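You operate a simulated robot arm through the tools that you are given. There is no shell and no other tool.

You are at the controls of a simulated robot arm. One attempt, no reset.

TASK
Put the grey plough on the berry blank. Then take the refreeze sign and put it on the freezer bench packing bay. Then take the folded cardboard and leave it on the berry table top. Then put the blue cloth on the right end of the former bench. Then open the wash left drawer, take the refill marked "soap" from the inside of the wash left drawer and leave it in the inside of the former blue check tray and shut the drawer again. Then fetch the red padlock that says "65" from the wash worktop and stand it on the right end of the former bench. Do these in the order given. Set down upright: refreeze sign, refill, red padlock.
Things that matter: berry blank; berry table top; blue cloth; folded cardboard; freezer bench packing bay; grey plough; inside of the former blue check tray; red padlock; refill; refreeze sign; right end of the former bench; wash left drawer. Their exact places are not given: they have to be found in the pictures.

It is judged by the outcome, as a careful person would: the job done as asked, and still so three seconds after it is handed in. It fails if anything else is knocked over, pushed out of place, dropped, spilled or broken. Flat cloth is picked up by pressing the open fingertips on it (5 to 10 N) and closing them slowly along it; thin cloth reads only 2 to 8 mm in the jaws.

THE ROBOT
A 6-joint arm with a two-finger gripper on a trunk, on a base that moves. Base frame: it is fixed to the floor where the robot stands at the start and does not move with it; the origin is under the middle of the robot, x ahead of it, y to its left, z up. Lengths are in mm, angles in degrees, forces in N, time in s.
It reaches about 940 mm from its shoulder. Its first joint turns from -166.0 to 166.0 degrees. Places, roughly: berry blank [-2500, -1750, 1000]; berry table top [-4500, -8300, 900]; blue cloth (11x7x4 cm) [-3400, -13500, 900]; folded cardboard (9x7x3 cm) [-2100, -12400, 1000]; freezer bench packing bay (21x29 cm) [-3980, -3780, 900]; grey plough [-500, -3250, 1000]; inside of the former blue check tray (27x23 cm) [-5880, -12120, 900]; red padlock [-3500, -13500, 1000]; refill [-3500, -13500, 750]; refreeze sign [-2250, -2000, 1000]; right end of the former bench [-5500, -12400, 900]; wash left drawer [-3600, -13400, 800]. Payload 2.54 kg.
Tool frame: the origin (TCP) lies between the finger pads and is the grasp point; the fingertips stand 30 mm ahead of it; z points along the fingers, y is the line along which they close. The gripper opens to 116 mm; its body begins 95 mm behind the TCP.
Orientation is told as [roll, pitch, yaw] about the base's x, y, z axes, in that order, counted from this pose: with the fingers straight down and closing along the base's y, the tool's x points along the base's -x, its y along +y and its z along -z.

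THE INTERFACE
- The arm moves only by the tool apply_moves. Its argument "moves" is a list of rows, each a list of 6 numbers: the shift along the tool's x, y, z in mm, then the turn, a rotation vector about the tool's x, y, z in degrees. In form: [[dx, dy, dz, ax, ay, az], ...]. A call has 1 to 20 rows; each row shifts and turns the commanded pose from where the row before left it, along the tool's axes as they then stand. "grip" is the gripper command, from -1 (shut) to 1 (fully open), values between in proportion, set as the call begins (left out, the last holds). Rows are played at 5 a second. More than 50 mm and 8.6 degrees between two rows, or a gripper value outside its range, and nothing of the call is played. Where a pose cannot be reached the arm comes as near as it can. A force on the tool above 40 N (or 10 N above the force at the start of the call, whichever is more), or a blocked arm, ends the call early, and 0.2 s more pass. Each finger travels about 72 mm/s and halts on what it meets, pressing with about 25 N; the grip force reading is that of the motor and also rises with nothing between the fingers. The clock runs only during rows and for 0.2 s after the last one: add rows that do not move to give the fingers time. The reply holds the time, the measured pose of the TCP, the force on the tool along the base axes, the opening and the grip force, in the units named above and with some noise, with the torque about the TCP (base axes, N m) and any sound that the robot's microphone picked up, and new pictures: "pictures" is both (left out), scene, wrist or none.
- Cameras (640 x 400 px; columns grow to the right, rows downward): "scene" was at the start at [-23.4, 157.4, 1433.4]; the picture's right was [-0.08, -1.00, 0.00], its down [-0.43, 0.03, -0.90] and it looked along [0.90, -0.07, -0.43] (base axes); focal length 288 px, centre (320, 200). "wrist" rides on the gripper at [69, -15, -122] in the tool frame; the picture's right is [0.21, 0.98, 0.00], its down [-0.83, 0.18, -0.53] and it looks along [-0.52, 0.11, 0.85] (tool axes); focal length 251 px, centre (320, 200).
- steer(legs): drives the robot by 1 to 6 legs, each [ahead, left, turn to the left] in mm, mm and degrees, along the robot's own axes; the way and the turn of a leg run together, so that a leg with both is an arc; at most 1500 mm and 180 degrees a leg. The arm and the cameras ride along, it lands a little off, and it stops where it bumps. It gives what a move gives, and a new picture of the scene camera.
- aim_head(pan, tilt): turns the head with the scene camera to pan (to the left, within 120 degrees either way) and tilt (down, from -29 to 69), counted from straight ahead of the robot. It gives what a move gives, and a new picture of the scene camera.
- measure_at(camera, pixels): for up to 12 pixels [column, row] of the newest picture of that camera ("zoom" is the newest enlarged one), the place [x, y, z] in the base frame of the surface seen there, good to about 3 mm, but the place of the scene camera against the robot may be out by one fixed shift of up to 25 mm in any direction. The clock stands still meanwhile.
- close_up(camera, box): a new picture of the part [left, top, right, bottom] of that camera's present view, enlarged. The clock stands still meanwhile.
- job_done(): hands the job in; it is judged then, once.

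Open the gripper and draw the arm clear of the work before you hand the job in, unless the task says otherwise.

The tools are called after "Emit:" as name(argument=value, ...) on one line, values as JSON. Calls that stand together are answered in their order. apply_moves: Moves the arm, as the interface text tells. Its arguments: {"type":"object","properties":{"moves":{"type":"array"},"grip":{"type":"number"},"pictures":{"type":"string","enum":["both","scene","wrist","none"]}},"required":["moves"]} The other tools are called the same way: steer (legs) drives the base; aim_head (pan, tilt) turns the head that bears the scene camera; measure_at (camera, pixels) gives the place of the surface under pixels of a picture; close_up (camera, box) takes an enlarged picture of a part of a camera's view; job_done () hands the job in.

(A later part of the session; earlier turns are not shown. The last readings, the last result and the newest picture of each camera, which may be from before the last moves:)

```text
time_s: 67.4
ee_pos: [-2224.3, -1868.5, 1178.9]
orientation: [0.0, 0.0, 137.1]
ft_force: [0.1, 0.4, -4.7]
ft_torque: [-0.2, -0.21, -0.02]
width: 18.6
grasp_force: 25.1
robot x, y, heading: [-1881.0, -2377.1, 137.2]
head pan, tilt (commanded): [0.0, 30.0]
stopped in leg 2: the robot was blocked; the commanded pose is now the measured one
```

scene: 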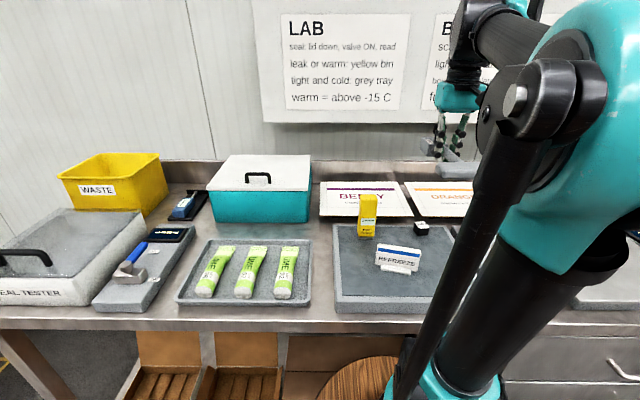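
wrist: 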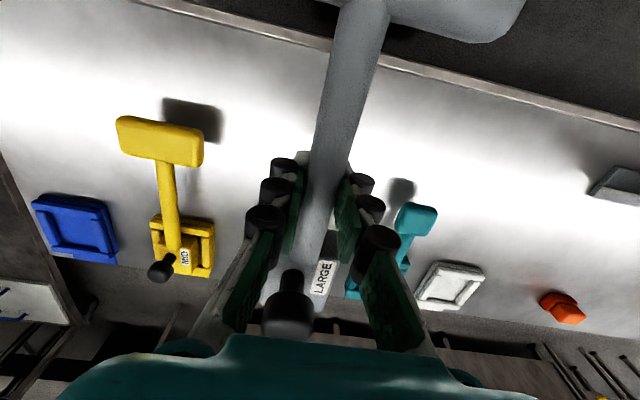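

The drive reached the distance but reports a block at its end. I back off 20 mm and look down at the contact area.

Emit:
steer(legs=[[-20, 0, 0]])

Emit:
aim_head(pan=0, tilt=62)

```text
time_s: 68.2
ee_pos: [-2209.5, -1881.5, 1178.6]
orientation: [-0.1, 0.0, 137.2]
ft_force: [1.1, -0.1, -3.1]
ft_torque: [-0.22, -0.23, 0.0]
width: 18.3
grasp_force: 25.3
robot x, y, heading: [-1865.3, -2391.9, 137.0]
head pan, tilt (commanded): [0.0, 30.0]
```

scene: 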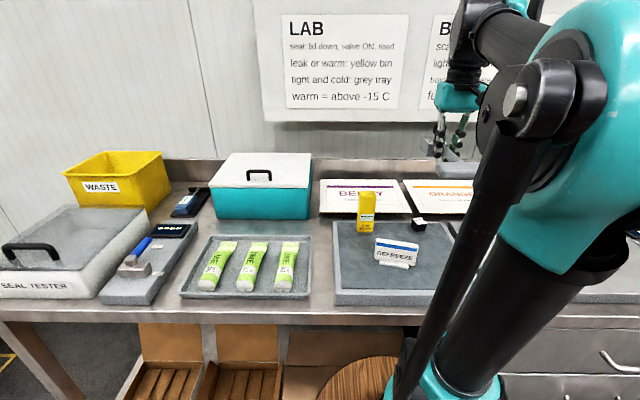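

```text
time_s: 69.1
ee_pos: [-2209.7, -1882.4, 1177.4]
orientation: [0.1, 0.1, 137.2]
ft_force: [-0.1, 0.2, -5.4]
ft_torque: [-0.22, -0.25, -0.03]
width: 18.2
grasp_force: 25.5
robot x, y, heading: [-1865.1, -2395.4, 137.1]
head pan, tilt (commanded): [0.0, 62.0]
```

scene: 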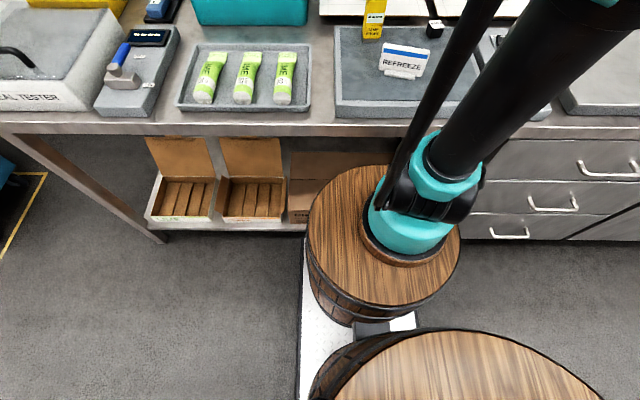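

The front barrel is close to the drawer fronts but nothing was displaced. I take the wrist view from here to measure the berry blank.

Emit:
apply_moves(moves=[[-10, 10, 0, 0, 0, 0], [-20, 20, 0, 0, 0, 0], [-20, 20, 0, 0, 0, 0], [-20, 20, 0, 0, 0, 0], [-10, 20, 0, 0, 0, 0], [0, 10, 0, 0, 0, 0], [0, 0, 0, 0, 0, 0]], pictures="both")

```text
time_s: 70.7
ee_pos: [-2335.2, -1902.3, 1176.6]
orientation: [0.0, 0.0, 137.2]
ft_force: [-0.6, -0.3, -5.2]
ft_torque: [-0.21, -0.22, -0.02]
width: 18.4
grasp_force: 24.9
robot x, y, heading: [-1862.7, -2393.3, 137.2]
head pan, tilt (commanded): [0.0, 62.0]
```

scene: 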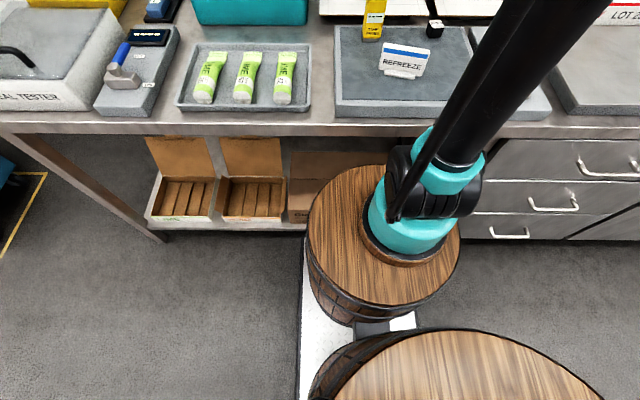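
wrist: 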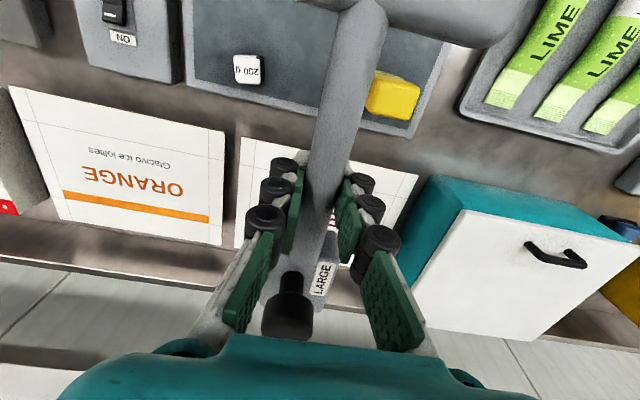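

The berry blank shows from (240,140) to (417,175), partly hidden by the hand; ORANGE lies left, the teal box right. I measure its corners and the neighbours.

Emit:
measure_at(camera="wrist", pixels=[[243, 142], [238, 240], [414, 177], [395, 225], [248, 200], [385, 190], [222, 200], [430, 185], [408, 290], [455, 215], [100, 255], [400, 85]])

```text
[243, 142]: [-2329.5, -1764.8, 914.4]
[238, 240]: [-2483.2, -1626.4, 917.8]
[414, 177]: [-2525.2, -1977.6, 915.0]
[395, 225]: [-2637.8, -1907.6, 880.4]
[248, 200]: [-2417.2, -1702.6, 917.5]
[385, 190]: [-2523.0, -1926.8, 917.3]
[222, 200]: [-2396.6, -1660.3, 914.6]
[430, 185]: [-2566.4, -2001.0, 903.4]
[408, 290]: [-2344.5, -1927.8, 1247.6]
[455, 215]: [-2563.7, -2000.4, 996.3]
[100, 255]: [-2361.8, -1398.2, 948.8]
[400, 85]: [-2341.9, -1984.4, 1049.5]
```

The blank measures about 287×207 mm, centred at (-2504,-1802), top z≈916. I move over it at height and turn the plough 90° so it lies along the blank's long side.

Emit:
apply_moves(moves=[[-16, 6, 0, 0, 0, 0], [-24, 8, 0, 0, 0, 0], [-28, 9, 0, 0, 0, 0], [-28, 10, 0, 0, 0, 0], [-28, 10, 0, 0, 0, 0], [-28, 10, 0, 0, 0, 0], [-24, 8, 0, 0, 0, 0], [-16, 5, 0, 0, 0, 0], [0, 0, 0, 0, 0, 0]], pictures="none")

Emit:
apply_moves(moves=[[0, 0, 0, 0, 0, -3], [0, 0, 0, 0, 0, -6], [0, 0, 0, 0, 0, -6], [0, 0, 0, 0, 0, -6], [0, 0, 0, 0, 0, -6], [0, 0, 0, 0, 0, -6], [0, 0, 0, 0, 0, -6], [0, 0, 0, 0, 0, -6], [0, 0, 0, 0, 0, -6], [0, 0, 0, 0, 0, -6], [0, 0, 0, 0, 0, -6], [0, 0, 0, 0, 0, -6], [0, 0, 0, 0, 0, -6], [0, 0, 0, 0, 0, -6], [0, 0, 0, 0, 0, -6], [0, 0, 0, 0, 0, -3], [0, 0, 0, 0, 0, 0]], pictures="both")

```text
time_s: 72.7
ee_pos: [-2519.1, -1820.7, 1179.8]
orientation: [0.0, 0.0, 137.2]
ft_force: [-0.5, 0.7, -5.7]
ft_torque: [-0.19, -0.17, 0.01]
width: 18.2
grasp_force: 24.6
robot x, y, heading: [-1863.8, -2394.4, 137.2]
head pan, tilt (commanded): [0.0, 62.0]
```

```text
time_s: 76.3
ee_pos: [-2522.9, -1820.0, 1177.5]
orientation: [0.0, -0.1, -132.7]
ft_force: [0.2, 0.6, -5.3]
ft_torque: [0.24, -0.19, -0.01]
width: 18.5
grasp_force: 25.0
robot x, y, heading: [-1867.6, -2394.3, 137.1]
head pan, tilt (commanded): [0.0, 62.0]
```

scene: 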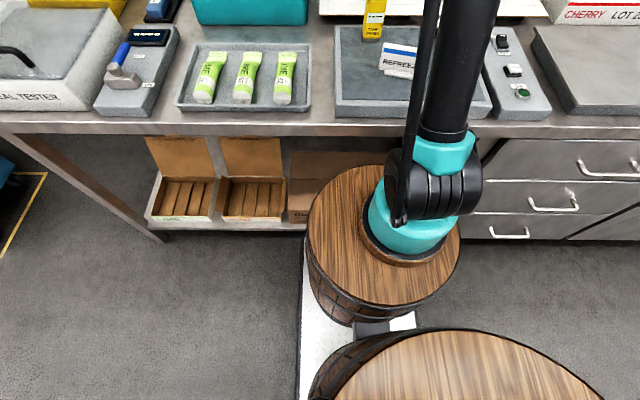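
wrist: 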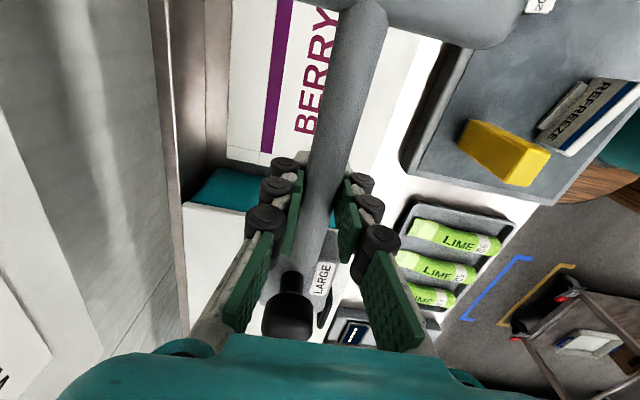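

The plough is over the BERRY blank, with the teal box about 70 mm beyond the block. I descend to just above contact height.

Emit:
apply_moves(moves=[[0, 0, 10, 0, 0, 0], [0, 0, 20, 0, 0, 0], [0, 0, 25, 0, 0, 0], [0, 0, 25, 0, 0, 0], [0, 0, 25, 0, 0, 0], [0, 0, 25, 0, 0, 0], [0, 0, 25, 0, 0, 0], [0, 0, 20, 0, 0, 0], [0, 0, 15, 0, 0, 0], [0, 0, 10, 0, 0, 0], [0, 0, 0, 0, 0, 0]], pictures="both")

```text
time_s: 78.7
ee_pos: [-2521.9, -1818.6, 976.2]
orientation: [0.0, 0.1, -132.8]
ft_force: [0.4, 0.2, -4.5]
ft_torque: [0.19, -0.19, 0.0]
width: 18.4
grasp_force: 25.5
robot x, y, heading: [-1863.6, -2390.6, 137.3]
head pan, tilt (commanded): [0.0, 62.0]
```

scene: 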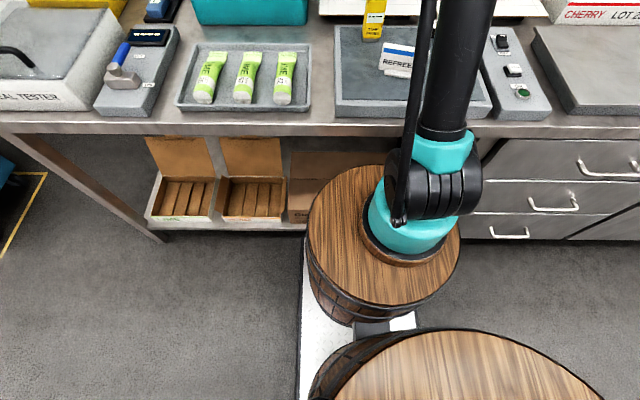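
wrist: 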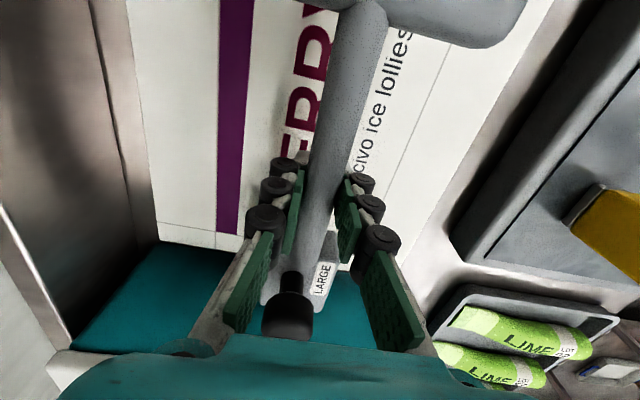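

Still free (force −4.5 N). I check the blank's far edge in the wrist picture, then continue in small steps.

Emit:
measure_at(camera="wrist", pixels=[[165, 238], [230, 245], [370, 265], [135, 60], [540, 30], [345, 262], [300, 315]])

Emit:
apply_moves(moves=[[0, 0, 4, 0, 0, 0], [0, 0, 4, 0, 0, 0], [0, 0, 3, 0, 0, 0]], pictures="none")

Emit:
apply_moves(moves=[[0, 0, 3, 0, 0, 0], [0, 0, 2, 0, 0, 0]], pictures="none")

```text
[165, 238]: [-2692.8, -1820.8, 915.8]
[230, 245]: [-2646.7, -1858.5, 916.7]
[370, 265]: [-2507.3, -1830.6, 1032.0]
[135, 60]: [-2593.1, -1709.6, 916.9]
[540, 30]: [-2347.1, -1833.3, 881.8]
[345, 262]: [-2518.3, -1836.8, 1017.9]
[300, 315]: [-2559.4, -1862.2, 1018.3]
```

```text
time_s: 79.5
ee_pos: [-2523.2, -1820.5, 966.1]
orientation: [0.0, 0.0, -132.8]
ft_force: [-0.3, -0.2, -4.1]
ft_torque: [0.23, -0.2, -0.03]
width: 18.2
grasp_force: 25.3
robot x, y, heading: [-1864.7, -2392.1, 137.2]
head pan, tilt (commanded): [0.0, 62.0]
```

```text
time_s: 80.1
ee_pos: [-2522.1, -1820.1, 961.8]
orientation: [0.1, 0.0, -132.9]
ft_force: [-0.3, 0.6, -3.9]
ft_torque: [0.25, -0.18, -0.01]
width: 18.3
grasp_force: 24.1
robot x, y, heading: [-1867.3, -2392.2, 137.3]
head pan, tilt (commanded): [0.0, 62.0]
```

The blank's end edge is at a≈3165, so the block is well inside it. I keep lowering in 2 mm steps until contact shows.

Emit:
apply_moves(moves=[[0, 0, 2, 0, 0, 0], [0, 0, 2, 0, 0, 0]], pictures="none")

Emit:
apply_moves(moves=[[0, 0, 2, 0, 0, 0], [0, 0, 1, 0, 0, 0]], pictures="none")

Emit:
apply_moves(moves=[[0, 0, 2, 0, 0, 0], [0, 0, 0, 0, 0, 0]], pictures="wrist")

```text
time_s: 80.7
ee_pos: [-2521.4, -1819.9, 959.5]
orientation: [0.0, 0.0, -132.8]
ft_force: [-0.8, 0.3, -4.8]
ft_torque: [0.21, -0.19, -0.01]
width: 18.2
grasp_force: 24.5
robot x, y, heading: [-1867.9, -2391.2, 137.4]
head pan, tilt (commanded): [0.0, 62.0]
```

```text
time_s: 81.3
ee_pos: [-2522.8, -1820.0, 954.8]
orientation: [0.0, 0.0, -132.8]
ft_force: [0.0, 1.0, -4.4]
ft_torque: [0.22, -0.18, 0.01]
width: 18.4
grasp_force: 24.7
robot x, y, heading: [-1864.0, -2393.1, 137.3]
head pan, tilt (commanded): [0.0, 62.0]
```

```text
time_s: 81.9
ee_pos: [-2522.6, -1820.5, 954.2]
orientation: [0.0, 0.0, -132.7]
ft_force: [-0.3, -0.5, -4.9]
ft_torque: [0.22, -0.2, -0.01]
width: 18.1
grasp_force: 25.1
robot x, y, heading: [-1864.6, -2391.1, 137.1]
head pan, tilt (commanded): [0.0, 62.0]
```

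wrist: 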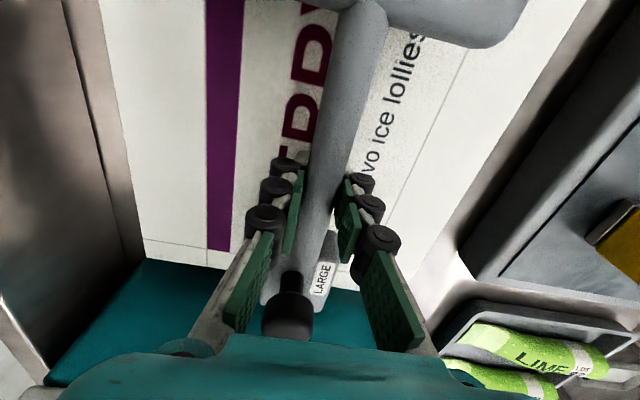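

No contact yet at z≈954 (fingertips about 8 mm above the blank). I go on by single millimetres.

Emit:
apply_moves(moves=[[0, 0, 1, 0, 0, 0], [0, 0, 1, 0, 0, 0]], pictures="none")

Emit:
apply_moves(moves=[[0, 0, 1, 0, 0, 0], [0, 0, 1, 0, 0, 0]], pictures="none")

Emit:
apply_moves(moves=[[0, 0, 1, 0, 0, 0], [0, 0, 1, 0, 0, 0]], pictures="wrist")

```text
time_s: 82.5
ee_pos: [-2521.7, -1820.5, 951.8]
orientation: [0.0, 0.0, -132.7]
ft_force: [0.2, 0.3, -5.1]
ft_torque: [0.2, -0.21, 0.01]
width: 18.4
grasp_force: 25.1
robot x, y, heading: [-1862.5, -2391.8, 137.3]
head pan, tilt (commanded): [0.0, 62.0]
```

```text
time_s: 83.1
ee_pos: [-2521.3, -1821.0, 948.9]
orientation: [0.1, 0.0, -132.8]
ft_force: [-0.4, 0.0, -5.0]
ft_torque: [0.24, -0.16, -0.01]
width: 18.3
grasp_force: 25.1
robot x, y, heading: [-1860.0, -2393.5, 137.1]
head pan, tilt (commanded): [0.0, 62.0]
```

```text
time_s: 83.7
ee_pos: [-2521.7, -1819.2, 946.9]
orientation: [-0.1, 0.0, -132.8]
ft_force: [0.5, 0.2, -3.1]
ft_torque: [0.23, -0.22, 0.02]
width: 18.1
grasp_force: 25.0
robot x, y, heading: [-1863.9, -2390.3, 137.1]
head pan, tilt (commanded): [0.0, 62.0]
```

wrist: 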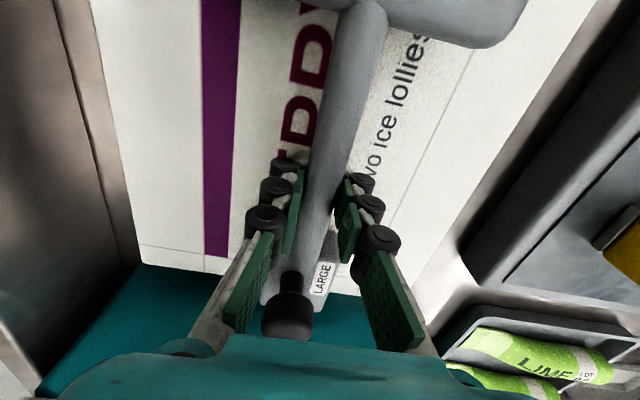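

Force just changed to −3.1 N; contact is near. I lower another millimetre or two.

Emit:
apply_moves(moves=[[0, 0, 1, 0, 0, 0], [0, 0, 0, 0, 0, 0]], pictures="none")

Emit:
apply_moves(moves=[[0, 0, 1, 0, 0, 0], [0, 0, 0, 0, 0, 0]], pictures="none")

```text
time_s: 84.3
ee_pos: [-2521.5, -1819.4, 947.4]
orientation: [0.1, 0.1, -132.8]
ft_force: [0.1, 0.7, -4.7]
ft_torque: [0.22, -0.17, 0.01]
width: 18.5
grasp_force: 24.6
robot x, y, heading: [-1864.4, -2396.5, 137.1]
head pan, tilt (commanded): [0.0, 62.0]
```

```text
time_s: 84.9
ee_pos: [-2521.7, -1818.2, 946.7]
orientation: [-0.1, 0.0, -132.7]
ft_force: [-0.3, -0.6, -4.7]
ft_torque: [0.23, -0.21, 0.0]
width: 18.4
grasp_force: 25.0
robot x, y, heading: [-1864.2, -2390.9, 137.0]
head pan, tilt (commanded): [0.0, 62.0]
```

Still bearing the weight. I lower a little further, watching the force.

Emit:
apply_moves(moves=[[0, 0, 1, 0, 0, 0], [0, 0, 1, 0, 0, 0], [0, 0, 0, 0, 0, 0]], pictures="none")

Emit:
close_up(camera="wrist", box=[220, 180, 420, 340])

```text
time_s: 85.7
ee_pos: [-2522.6, -1819.5, 943.4]
orientation: [-0.1, 0.0, -132.8]
ft_force: [1.1, 2.2, 4.2]
ft_torque: [-0.39, 0.35, -0.15]
width: 18.4
grasp_force: 25.4
robot x, y, heading: [-1863.7, -2392.2, 137.3]
head pan, tilt (commanded): [0.0, 62.0]
```

```text
2.50 times, centred on (320, 260) of wrist
```

zoom: 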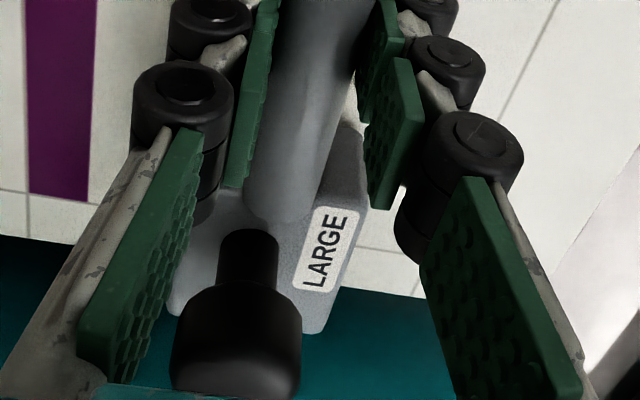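

The block has touched down (force +4.2 N, torque reversed). I relieve by a millimetre and open the fingers gently.

Emit:
apply_moves(moves=[[0, 0, -1, 0, 0, 0], [0, 0, 0, 0, 0, 0]], pictures="none")

Emit:
apply_moves(moves=[[0, 0, 0, 0, 0, 0], [0, 0, 0, 0, 0, 0], [0, 0, 0, 0, 0, 0], [0, 0, 0, 0, 0, 0]], grip=-0.25, pictures="wrist")

```text
time_s: 86.3
ee_pos: [-2522.5, -1819.6, 944.3]
orientation: [0.0, 0.0, -132.8]
ft_force: [-0.2, 0.9, -1.9]
ft_torque: [0.09, -0.08, 0.02]
width: 18.3
grasp_force: 25.1
robot x, y, heading: [-1862.2, -2387.9, 137.0]
head pan, tilt (commanded): [0.0, 62.0]
```

```text
time_s: 87.3
ee_pos: [-2522.2, -1819.5, 943.8]
orientation: [0.0, -0.1, -132.7]
ft_force: [-0.7, -0.3, 4.2]
ft_torque: [-0.04, 0.03, -0.02]
width: 43.6
grasp_force: 0.1
robot x, y, heading: [-1865.3, -2392.2, 137.5]
head pan, tilt (commanded): [0.0, 62.0]
```

wrist: 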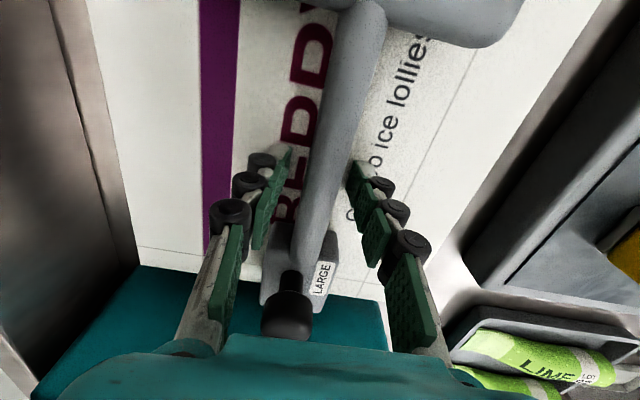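

Released; the plough stands on the blank. I lift straight up slowly and check.

Emit:
apply_moves(moves=[[0, 0, -5, 0, 0, 0], [0, 0, -10, 0, 0, 0], [0, 0, -20, 0, 0, 0], [0, 0, -30, 0, 0, 0], [0, 0, -40, 0, 0, 0], [0, 0, -40, 0, 0, 0], [0, 0, -40, 0, 0, 0], [0, 0, -30, 0, 0, 0], [0, 0, 0, 0, 0, 0]], pictures="both")

```text
time_s: 89.3
ee_pos: [-2524.9, -1819.4, 1156.1]
orientation: [0.0, -0.1, -132.8]
ft_force: [0.8, -0.2, -0.5]
ft_torque: [0.01, -0.02, 0.03]
width: 43.5
grasp_force: 0.0
robot x, y, heading: [-1863.7, -2393.5, 137.2]
head pan, tilt (commanded): [0.0, 62.0]
```

scene: 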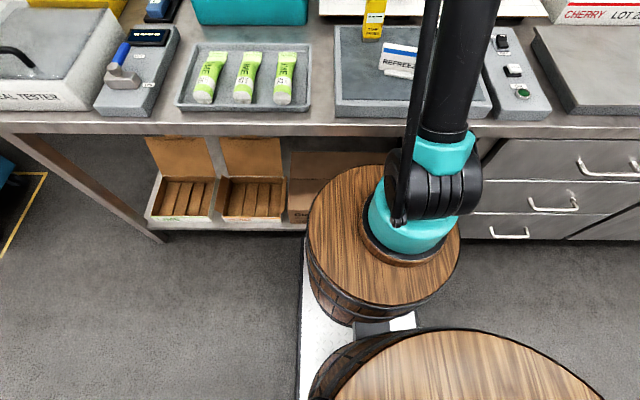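
wrist: 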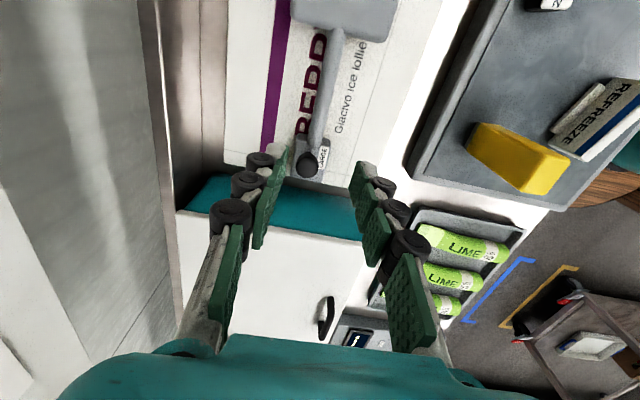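

The plough rests squarely on the BERRY blank. Next is the REFREEZE sign; I back off 250 mm so that it lies at a comfortable reach and look.

Emit:
steer(legs=[[-250, 0, 0]])

Emit:
apply_moves(moves=[[20, 30, 0, 0, 0, 0], [20, 40, 0, 0, 0, 0], [20, 33, 0, 0, 0, 0], [14, 0, 0, 0, 0, 0], [0, 0, 0, 0, 0, 0]], grip=0.2, pictures="both")

```text
time_s: 91.1
ee_pos: [-2333.1, -1980.0, 1155.7]
orientation: [0.0, 0.0, -133.7]
ft_force: [0.3, -0.3, 0.2]
ft_torque: [0.01, -0.01, 0.01]
width: 43.6
grasp_force: 0.2
robot x, y, heading: [-1683.8, -2561.7, 136.1]
head pan, tilt (commanded): [0.0, 62.0]
```

scene: 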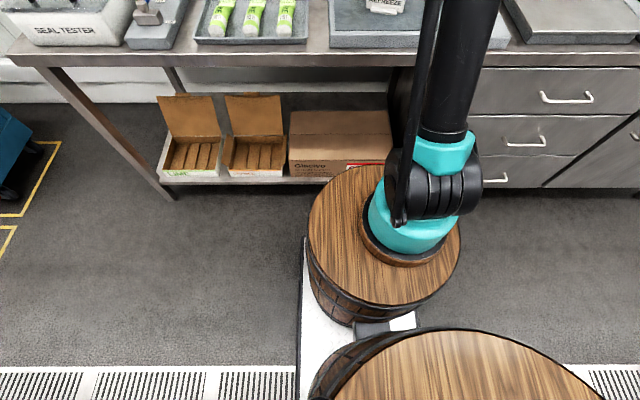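

```text
time_s: 92.3
ee_pos: [-2209.0, -1997.3, 1156.0]
orientation: [0.0, 0.0, -133.7]
ft_force: [0.0, 0.4, -0.5]
ft_torque: [0.0, 0.01, 0.01]
width: 69.5
grasp_force: 0.0
robot x, y, heading: [-1682.4, -2560.2, 136.6]
head pan, tilt (commanded): [0.0, 62.0]
```

scene: 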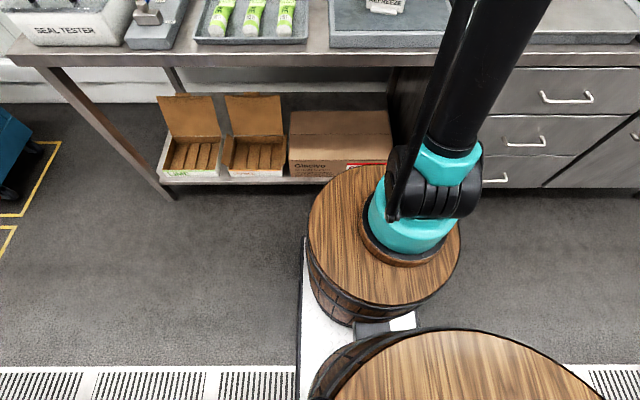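
wrist: 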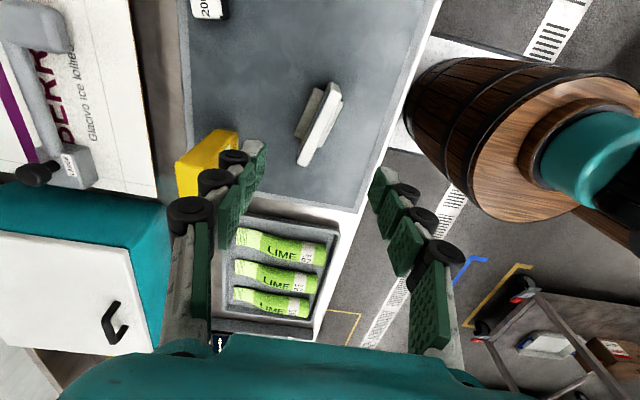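

The sign is seen from above at (318,123). I zoom and measure its ends.

Emit:
close_up(camera="wrist", box=[260, 60, 380, 190])

Emit:
measure_at(camera="wrist", pixels=[[336, 88], [306, 162], [320, 125], [313, 95], [300, 133], [330, 110], [360, 120], [270, 120], [313, 145], [327, 100]])

```text
3.08 times, centred on (320, 125) of wrist
```

zoom: 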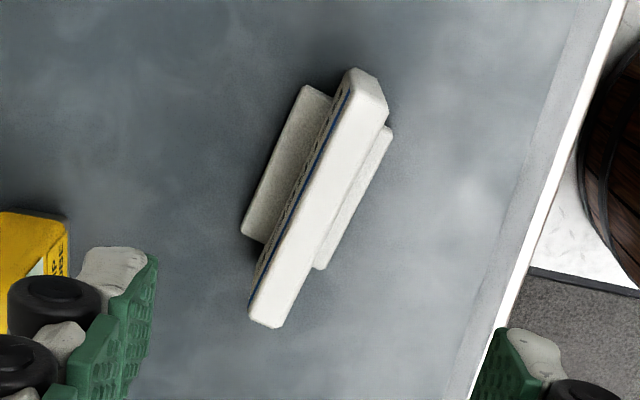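

```text
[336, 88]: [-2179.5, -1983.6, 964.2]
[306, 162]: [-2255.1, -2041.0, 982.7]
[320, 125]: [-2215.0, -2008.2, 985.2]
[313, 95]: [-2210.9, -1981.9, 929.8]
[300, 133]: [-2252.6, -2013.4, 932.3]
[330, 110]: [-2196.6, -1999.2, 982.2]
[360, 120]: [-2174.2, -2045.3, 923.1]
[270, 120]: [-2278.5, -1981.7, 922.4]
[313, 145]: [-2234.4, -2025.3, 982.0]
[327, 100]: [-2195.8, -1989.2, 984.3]
```

The plate's top edge is at z≈984, about 12 mm thick, standing on a foot on the tray (z≈922). I measure its centreline more precisely.

Emit:
measure_at(camera="wrist", pixels=[[333, 96], [329, 104], [325, 113], [320, 125], [315, 136], [310, 147], [306, 157]])

```text
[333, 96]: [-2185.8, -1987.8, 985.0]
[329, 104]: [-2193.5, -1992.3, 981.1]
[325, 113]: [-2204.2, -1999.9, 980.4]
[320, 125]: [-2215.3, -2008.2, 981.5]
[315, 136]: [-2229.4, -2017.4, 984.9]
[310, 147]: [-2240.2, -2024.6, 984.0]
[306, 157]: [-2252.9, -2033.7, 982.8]
```

The plate runs at about −145.6°, centre (-2218,-2010). I turn the gripper 11.9° so the fingers close across the plate, centre, and descend with tips staying above the foot.

Emit:
apply_moves(moves=[[0, 0, 0, 0, 0, 6], [0, 0, 0, 0, 0, 5.9], [-14.6, 5.4, 0, 0, 0, 0], [0, 0, 35, 0, 0, 0], [0, 0, 35, 0, 0, 0], [0, 0, 35, 0, 0, 0], [0, 0, 25, 0, 0, 0], [0, 0, 0, 0, 0, 0]], pictures="both")

```text
time_s: 94.1
ee_pos: [-2216.2, -2007.8, 1028.0]
orientation: [0.0, 0.0, -145.7]
ft_force: [0.2, 0.8, -0.3]
ft_torque: [-0.01, -0.02, 0.0]
width: 69.8
grasp_force: 0.1
robot x, y, heading: [-1682.2, -2564.9, 136.3]
head pan, tilt (commanded): [0.0, 62.0]
```

scene: 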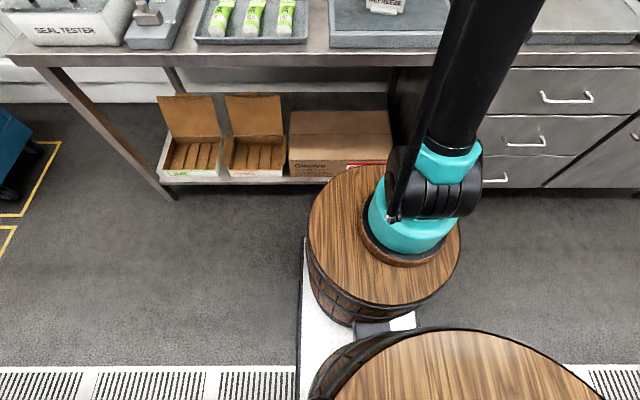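
wrist: 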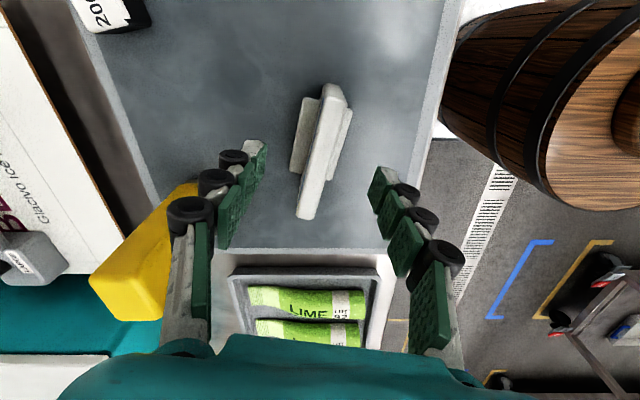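

The plate is aligned and between the fingers. I verify the plate position once more and then descend 60 mm.

Emit:
measure_at(camera="wrist", pixels=[[331, 95], [325, 125], [318, 155], [312, 185], [306, 213], [300, 150], [345, 130]])

```text
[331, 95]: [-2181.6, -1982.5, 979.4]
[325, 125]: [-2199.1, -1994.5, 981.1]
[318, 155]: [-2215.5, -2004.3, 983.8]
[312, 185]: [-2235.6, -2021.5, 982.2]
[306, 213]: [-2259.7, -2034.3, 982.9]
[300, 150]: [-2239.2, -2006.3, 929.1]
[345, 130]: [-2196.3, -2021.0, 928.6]
```

The plate centre (-2220,-2008) agrees with the TCP. I descend 60 mm and close on it.

Emit:
apply_moves(moves=[[0, 0, 20, 0, 0, 0], [0, 0, 20, 0, 0, 0], [0, 0, 18, 0, 0, 0], [0, 0, 0, 0, 0, 0]], pictures="wrist")

Emit:
apply_moves(moves=[[0, 0, 0, 0, 0, 0], [0, 0, 0, 0, 0, 0], [0, 0, 0, 0, 0, 0], [0, 0, 0, 0, 0, 0]], grip=-0.7, pictures="none")

Emit:
apply_moves(moves=[[0, 0, 0, 0, 0, 0], [0, 0, 0, 0, 0, 0], [0, 0, 0, 0, 0, 0], [0, 0, 0, 0, 0, 0]], grip=-1, pictures="wrist")

```text
time_s: 95.1
ee_pos: [-2216.9, -2010.1, 968.1]
orientation: [0.0, 0.1, -145.6]
ft_force: [0.4, -0.5, 0.1]
ft_torque: [-0.03, -0.04, -0.01]
width: 69.5
grasp_force: 0.1
robot x, y, heading: [-1681.7, -2568.4, 136.2]
head pan, tilt (commanded): [0.0, 62.0]
```

wrist: 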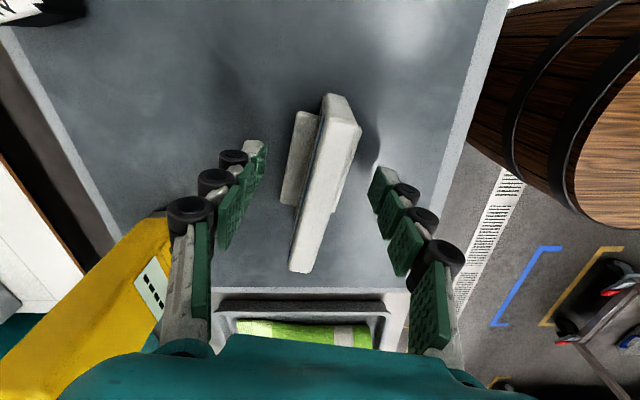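

```text
time_s: 96.1
ee_pos: [-2217.4, -2010.2, 968.6]
orientation: [0.0, 0.1, -145.6]
ft_force: [0.3, 1.0, -0.3]
ft_torque: [0.01, 0.03, 0.01]
width: 17.3
grasp_force: 0.0
robot x, y, heading: [-1682.8, -2562.2, 136.3]
head pan, tilt (commanded): [0.0, 62.0]
```

```text
time_s: 97.1
ee_pos: [-2215.6, -2010.5, 967.5]
orientation: [-0.1, 0.0, -145.6]
ft_force: [0.1, 0.1, 0.2]
ft_torque: [-0.01, 0.0, 0.01]
width: 15.0
grasp_force: 24.8
robot x, y, heading: [-1682.5, -2561.0, 136.1]
head pan, tilt (commanded): [0.0, 62.0]
```

wrist: 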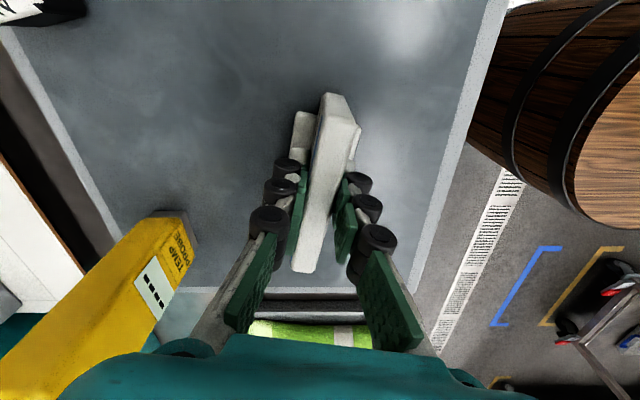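

Gripped at 15.0 mm, 24.8 N. I lift straight up.

Emit:
apply_moves(moves=[[0, 0, -3, 0, 0, 0], [0, 0, -5, 0, 0, 0], [0, 0, -10, 0, 0, 0], [0, 0, -20, 0, 0, 0], [0, 0, -25, 0, 0, 0], [0, 0, -25, 0, 0, 0], [0, 0, -25, 0, 0, 0], [0, 0, -25, 0, 0, 0], [0, 0, -20, 0, 0, 0], [0, 0, 0, 0, 0, 0]], pictures="wrist")

Emit:
aim_head(pan=80, tilt=20)

```text
time_s: 99.3
ee_pos: [-2216.6, -2011.2, 1126.2]
orientation: [0.0, 0.0, -145.6]
ft_force: [0.0, -0.4, 0.0]
ft_torque: [0.02, 0.02, 0.04]
width: 15.4
grasp_force: 24.8
robot x, y, heading: [-1683.5, -2562.2, 136.4]
head pan, tilt (commanded): [0.0, 62.0]
```

wrist: 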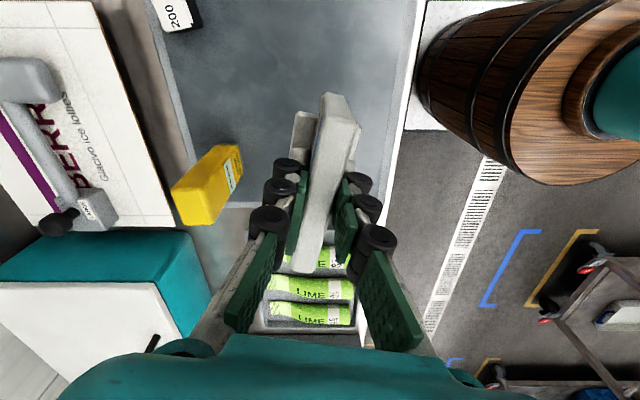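

```text
time_s: 100.9
ee_pos: [-2218.7, -2011.0, 1126.3]
orientation: [-0.1, 0.0, -145.6]
ft_force: [0.4, 0.3, -1.5]
ft_torque: [0.0, 0.0, 0.0]
width: 15.1
grasp_force: 25.1
robot x, y, heading: [-1684.2, -2563.0, 136.4]
head pan, tilt (commanded): [80.0, 20.0]
```

scene: 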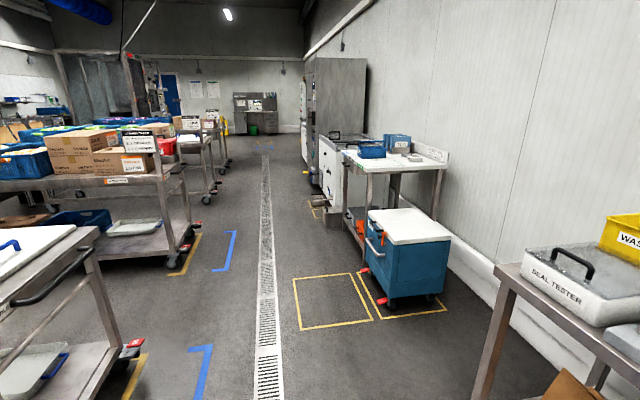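

The sign is lifted. Down the aisle I see a small bench with blue bins at (395,150) by the freezer; I zoom and measure it.

Emit:
close_up(camera="scene", box=[270, 100, 470, 225])

Emit:
measure_at(camera="scene", pixels=[[345, 163], [372, 178], [440, 165], [400, 155], [345, 153], [372, 155], [367, 268], [390, 305], [320, 175], [310, 170], [410, 157], [372, 215]])

```text
3.20 times, centred on (370, 162) of scene
```

zoom: 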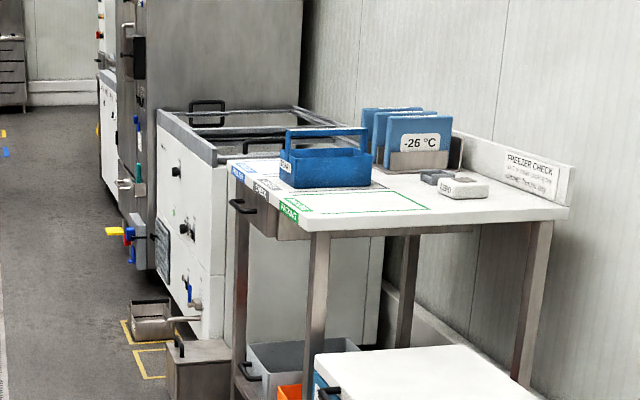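

```text
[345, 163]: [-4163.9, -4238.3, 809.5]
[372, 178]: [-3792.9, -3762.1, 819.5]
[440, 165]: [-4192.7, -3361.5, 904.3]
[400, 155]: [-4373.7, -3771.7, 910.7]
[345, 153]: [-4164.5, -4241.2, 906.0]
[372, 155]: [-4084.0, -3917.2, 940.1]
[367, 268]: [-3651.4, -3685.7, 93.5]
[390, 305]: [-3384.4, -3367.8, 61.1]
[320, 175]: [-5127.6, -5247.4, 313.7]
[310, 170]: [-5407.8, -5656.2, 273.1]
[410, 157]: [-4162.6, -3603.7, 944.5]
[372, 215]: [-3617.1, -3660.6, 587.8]
```

The freezer bench shows a green-outlined PACKING bay near its front edge (zoom (360,202)). I measure the obstacles along the way: carts' corners on the left and the bin trolley.

Emit:
measure_at(camera="scene", pixels=[[135, 345], [190, 250], [205, 198], [225, 160], [100, 232], [180, 175], [365, 270], [325, 208], [330, 215], [400, 215], [300, 280], [355, 275]])

```text
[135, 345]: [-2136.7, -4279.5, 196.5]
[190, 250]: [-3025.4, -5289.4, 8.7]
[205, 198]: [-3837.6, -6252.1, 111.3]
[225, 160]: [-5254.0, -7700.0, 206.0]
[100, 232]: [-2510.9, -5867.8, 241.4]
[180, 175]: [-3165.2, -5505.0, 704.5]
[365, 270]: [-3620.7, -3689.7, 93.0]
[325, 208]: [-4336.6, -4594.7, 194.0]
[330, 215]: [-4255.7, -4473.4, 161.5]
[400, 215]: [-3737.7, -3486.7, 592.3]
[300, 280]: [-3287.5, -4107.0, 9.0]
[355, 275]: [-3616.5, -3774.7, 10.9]
```

The aisle between r≈-1340 and the benches is clear. I back off 250 mm and travel left about 2.5 m to face the freezer bench.

Emit:
steer(legs=[[-250, 0, 0.8], [0, 1250, 0], [0, 1230, 0]])

Emit:
aim_head(pan=0, tilt=30)

```text
time_s: 114.3
ee_pos: [-3718.4, -3955.3, 1127.3]
orientation: [0.0, 0.0, -146.7]
ft_force: [0.7, -1.3, -0.7]
ft_torque: [-0.01, -0.02, 0.02]
width: 14.9
grasp_force: 25.1
robot x, y, heading: [-3192.1, -4517.9, 135.3]
head pan, tilt (commanded): [80.0, 20.0]
```

scene: 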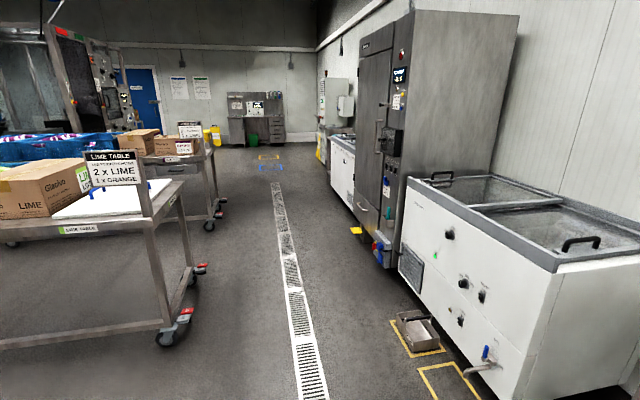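

```text
time_s: 115.8
ee_pos: [-3718.2, -3954.6, 1127.6]
orientation: [-0.1, -0.1, -146.7]
ft_force: [-0.9, -0.5, 0.1]
ft_torque: [0.0, 0.01, 0.0]
width: 14.7
grasp_force: 25.1
robot x, y, heading: [-3192.7, -4517.6, 135.2]
head pan, tilt (commanded): [0.0, 30.0]
```

scene: 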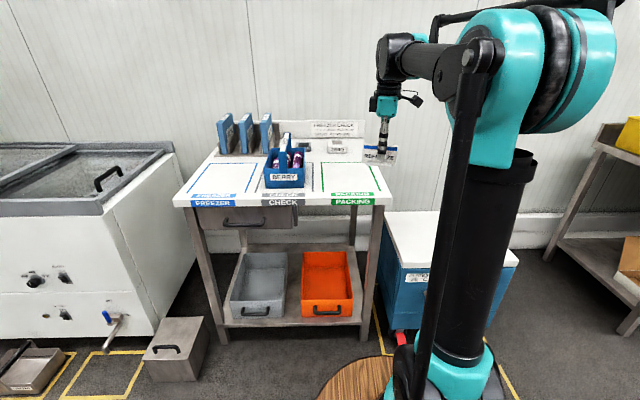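

I'm facing the freezer bench; the green PACKING bay spans about (320–385,163–205). I measure its outline.

Emit:
close_up(camera="scene", box=[180, 110, 410, 240])

Emit:
measure_at(camera="scene", pixels=[[322, 164], [366, 165], [323, 191], [382, 192], [345, 178], [388, 203], [185, 205], [300, 205], [277, 180], [305, 185], [387, 162], [380, 152]])

```text
2.78 times, centred on (295, 175) of scene
```

zoom: 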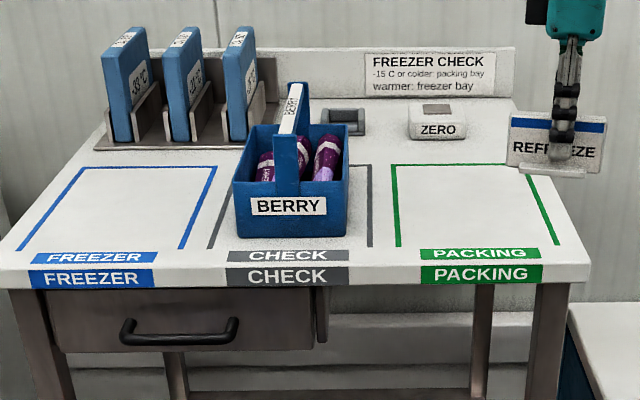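

```text
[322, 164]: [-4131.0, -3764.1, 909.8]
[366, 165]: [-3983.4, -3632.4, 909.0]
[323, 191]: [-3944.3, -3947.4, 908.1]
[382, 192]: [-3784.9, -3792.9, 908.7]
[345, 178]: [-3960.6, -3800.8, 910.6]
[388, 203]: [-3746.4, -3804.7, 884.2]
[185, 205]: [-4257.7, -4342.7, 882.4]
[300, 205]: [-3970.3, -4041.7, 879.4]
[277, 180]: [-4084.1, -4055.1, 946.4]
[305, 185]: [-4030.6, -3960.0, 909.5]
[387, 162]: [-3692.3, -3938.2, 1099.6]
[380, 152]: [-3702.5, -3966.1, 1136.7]
```

The bay centre is about (-3961,-3784). I check the floor obstacles near my front (steel box (205,350), bin trolley (420,330)) before driving in.

Emit:
measure_at(camera="scene", pixels=[[208, 340], [195, 375], [390, 325], [400, 270], [360, 318], [235, 315]])

Emit:
steer(legs=[[290, 0, 2]])

Emit:
apply_moves(moves=[[0, 0, 0, 0, 0, 0]], pictures="both")

```text
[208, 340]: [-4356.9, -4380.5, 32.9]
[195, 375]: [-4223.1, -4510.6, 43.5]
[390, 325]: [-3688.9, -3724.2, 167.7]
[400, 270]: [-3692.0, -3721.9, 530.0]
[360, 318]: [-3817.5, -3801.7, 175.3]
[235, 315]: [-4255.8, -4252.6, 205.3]
```

```text
time_s: 117.9
ee_pos: [-3959.2, -3767.2, 1126.1]
orientation: [0.0, 0.0, -144.5]
ft_force: [-0.6, -0.7, -0.7]
ft_torque: [0.02, 0.0, -0.01]
width: 14.9
grasp_force: 25.1
robot x, y, heading: [-3417.0, -4308.0, 137.6]
head pan, tilt (commanded): [0.0, 30.0]
```

scene: 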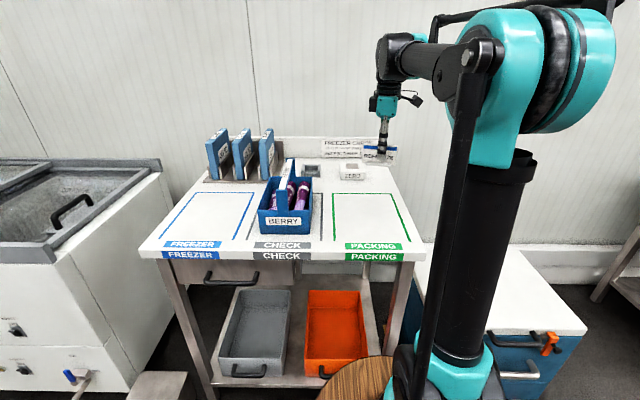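

```text
time_s: 118.3
ee_pos: [-3959.7, -3768.3, 1127.4]
orientation: [0.0, 0.0, -144.5]
ft_force: [0.0, 0.4, -1.4]
ft_torque: [0.0, -0.02, 0.0]
width: 14.9
grasp_force: 25.0
robot x, y, heading: [-3412.8, -4310.6, 137.4]
head pan, tilt (commanded): [0.0, 30.0]
```

scene: 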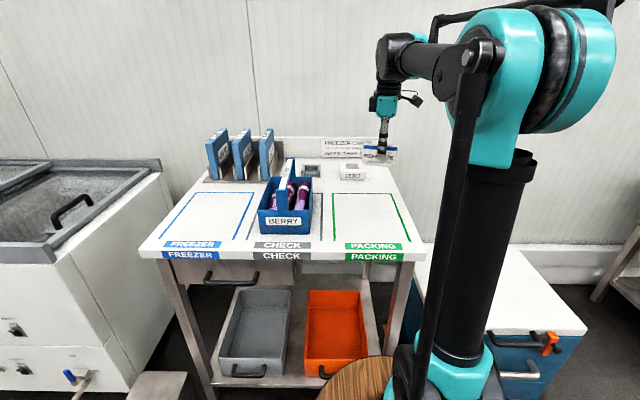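
wrist: 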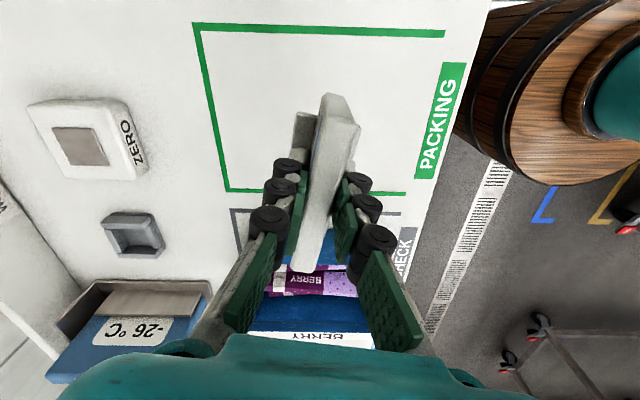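

The wrist view shows the green bay corners at (198,25), (444,33), (228,190), (405,194). I measure them precisely.

Emit:
measure_at(camera="wrist", pixels=[[200, 27], [443, 33], [230, 188], [404, 193], [300, 60], [440, 120], [410, 60], [300, 230], [250, 330]])

```text
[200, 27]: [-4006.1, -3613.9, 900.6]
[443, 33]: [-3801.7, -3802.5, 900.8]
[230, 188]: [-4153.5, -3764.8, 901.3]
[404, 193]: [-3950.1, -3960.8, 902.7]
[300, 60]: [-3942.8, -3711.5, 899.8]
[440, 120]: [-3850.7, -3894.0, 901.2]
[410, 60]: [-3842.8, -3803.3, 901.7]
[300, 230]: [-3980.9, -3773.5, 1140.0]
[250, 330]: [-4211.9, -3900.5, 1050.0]
```

Bay centre is (-3978,-3786) at z≈901. I centre the sign there and descend to just above contact (expected at TCP z≈946).

Emit:
apply_moves(moves=[[-13, 2, 0, 0, 0, 0], [-12.5, 2, 0, 0, 0, 0], [0, 0, 20, 0, 0, 0], [0, 0, 30, 0, 0, 0], [0, 0, 35, 0, 0, 0], [0, 0, 35, 0, 0, 0], [0, 0, 30, 0, 0, 0], [0, 0, 20, 0, 0, 0], [0, 0, 0, 0, 0, 0]], pictures="wrist")

Emit:
apply_moves(moves=[[0, 0, 3, 0, 0, 0], [0, 0, 2, 0, 0, 0], [0, 0, 0, 0, 0, 0]], pictures="none")

```text
time_s: 120.3
ee_pos: [-3978.6, -3784.3, 955.5]
orientation: [-0.1, 0.0, -144.5]
ft_force: [0.2, 0.6, -1.4]
ft_torque: [0.0, 0.0, -0.01]
width: 15.1
grasp_force: 24.4
robot x, y, heading: [-3414.4, -4308.8, 137.6]
head pan, tilt (commanded): [0.0, 30.0]
```

wrist: 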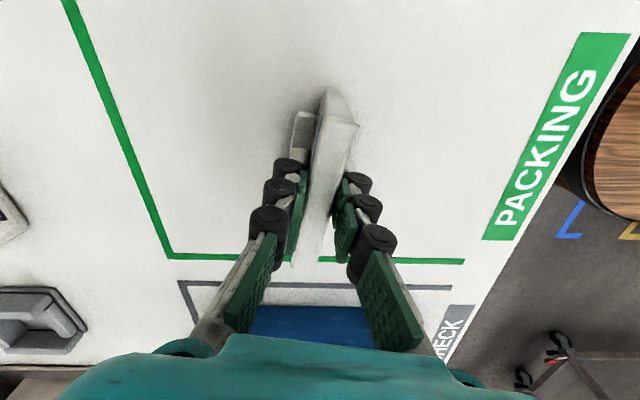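

```text
time_s: 121.1
ee_pos: [-3979.5, -3784.1, 950.8]
orientation: [0.1, -0.1, -144.5]
ft_force: [-0.3, 0.4, -0.9]
ft_torque: [0.01, -0.01, 0.01]
width: 14.9
grasp_force: 25.1
robot x, y, heading: [-3411.4, -4306.5, 137.8]
head pan, tilt (commanded): [0.0, 30.0]
```

The sign is inside the bay outline; TCP z≈951 with no contact yet. I continue by single millimetres.

Emit:
apply_moves(moves=[[0, 0, 1, 0, 0, 0], [0, 0, 1, 0, 0, 0], [0, 0, 0, 0, 0, 0]], pictures="none")

Emit:
apply_moves(moves=[[0, 0, 1, 0, 0, 0], [0, 0, 0, 0, 0, 0]], pictures="none")

Emit:
apply_moves(moves=[[0, 0, 1, 0, 0, 0], [0, 0, 0, 0, 0, 0]], pictures="none")

```text
time_s: 121.9
ee_pos: [-3978.4, -3786.1, 948.8]
orientation: [0.0, 0.0, -144.5]
ft_force: [-0.5, 0.3, -0.3]
ft_torque: [0.0, -0.03, 0.0]
width: 14.9
grasp_force: 25.0
robot x, y, heading: [-3416.0, -4306.9, 137.4]
head pan, tilt (commanded): [0.0, 30.0]
```

```text
time_s: 122.5
ee_pos: [-3977.3, -3784.8, 948.6]
orientation: [0.0, 0.0, -144.5]
ft_force: [-0.5, -0.1, -1.2]
ft_torque: [0.01, 0.01, 0.0]
width: 15.1
grasp_force: 25.1
robot x, y, heading: [-3412.7, -4308.2, 137.3]
head pan, tilt (commanded): [0.0, 30.0]
```

```text
time_s: 123.1
ee_pos: [-3977.7, -3786.1, 947.8]
orientation: [-0.1, 0.0, -144.5]
ft_force: [-0.1, 0.4, -0.7]
ft_torque: [0.0, 0.01, 0.01]
width: 14.9
grasp_force: 24.7
robot x, y, heading: [-3413.0, -4308.9, 137.5]
head pan, tilt (commanded): [0.0, 30.0]
```

Still free at about 947. Another millimetre at a time.

Emit:
apply_moves(moves=[[0, 0, 1, 0, 0, 0], [0, 0, 0, 0, 0, 0]], pictures="none")

Emit:
apply_moves(moves=[[0, 0, 1, 0, 0, 0], [0, 0, 0, 0, 0, 0]], pictures="wrist")

```text
time_s: 123.7
ee_pos: [-3978.6, -3785.4, 946.9]
orientation: [-0.2, 0.0, -144.5]
ft_force: [0.4, 0.0, 12.5]
ft_torque: [-0.08, 0.07, 0.0]
width: 14.8
grasp_force: 24.5
robot x, y, heading: [-3413.9, -4309.3, 137.7]
head pan, tilt (commanded): [0.0, 30.0]
```

```text
time_s: 124.3
ee_pos: [-3978.1, -3786.3, 945.7]
orientation: [-0.1, 0.0, -144.5]
ft_force: [-5.3, 6.9, 22.5]
ft_torque: [0.18, 0.16, 0.0]
width: 15.0
grasp_force: 24.6
robot x, y, heading: [-3415.2, -4311.0, 137.5]
head pan, tilt (commanded): [0.0, 30.0]
```

wrist: 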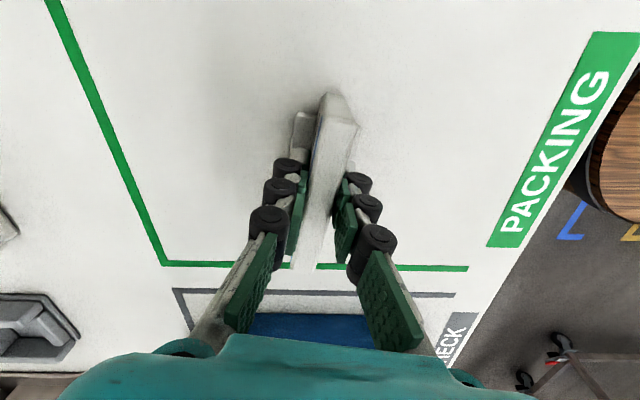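

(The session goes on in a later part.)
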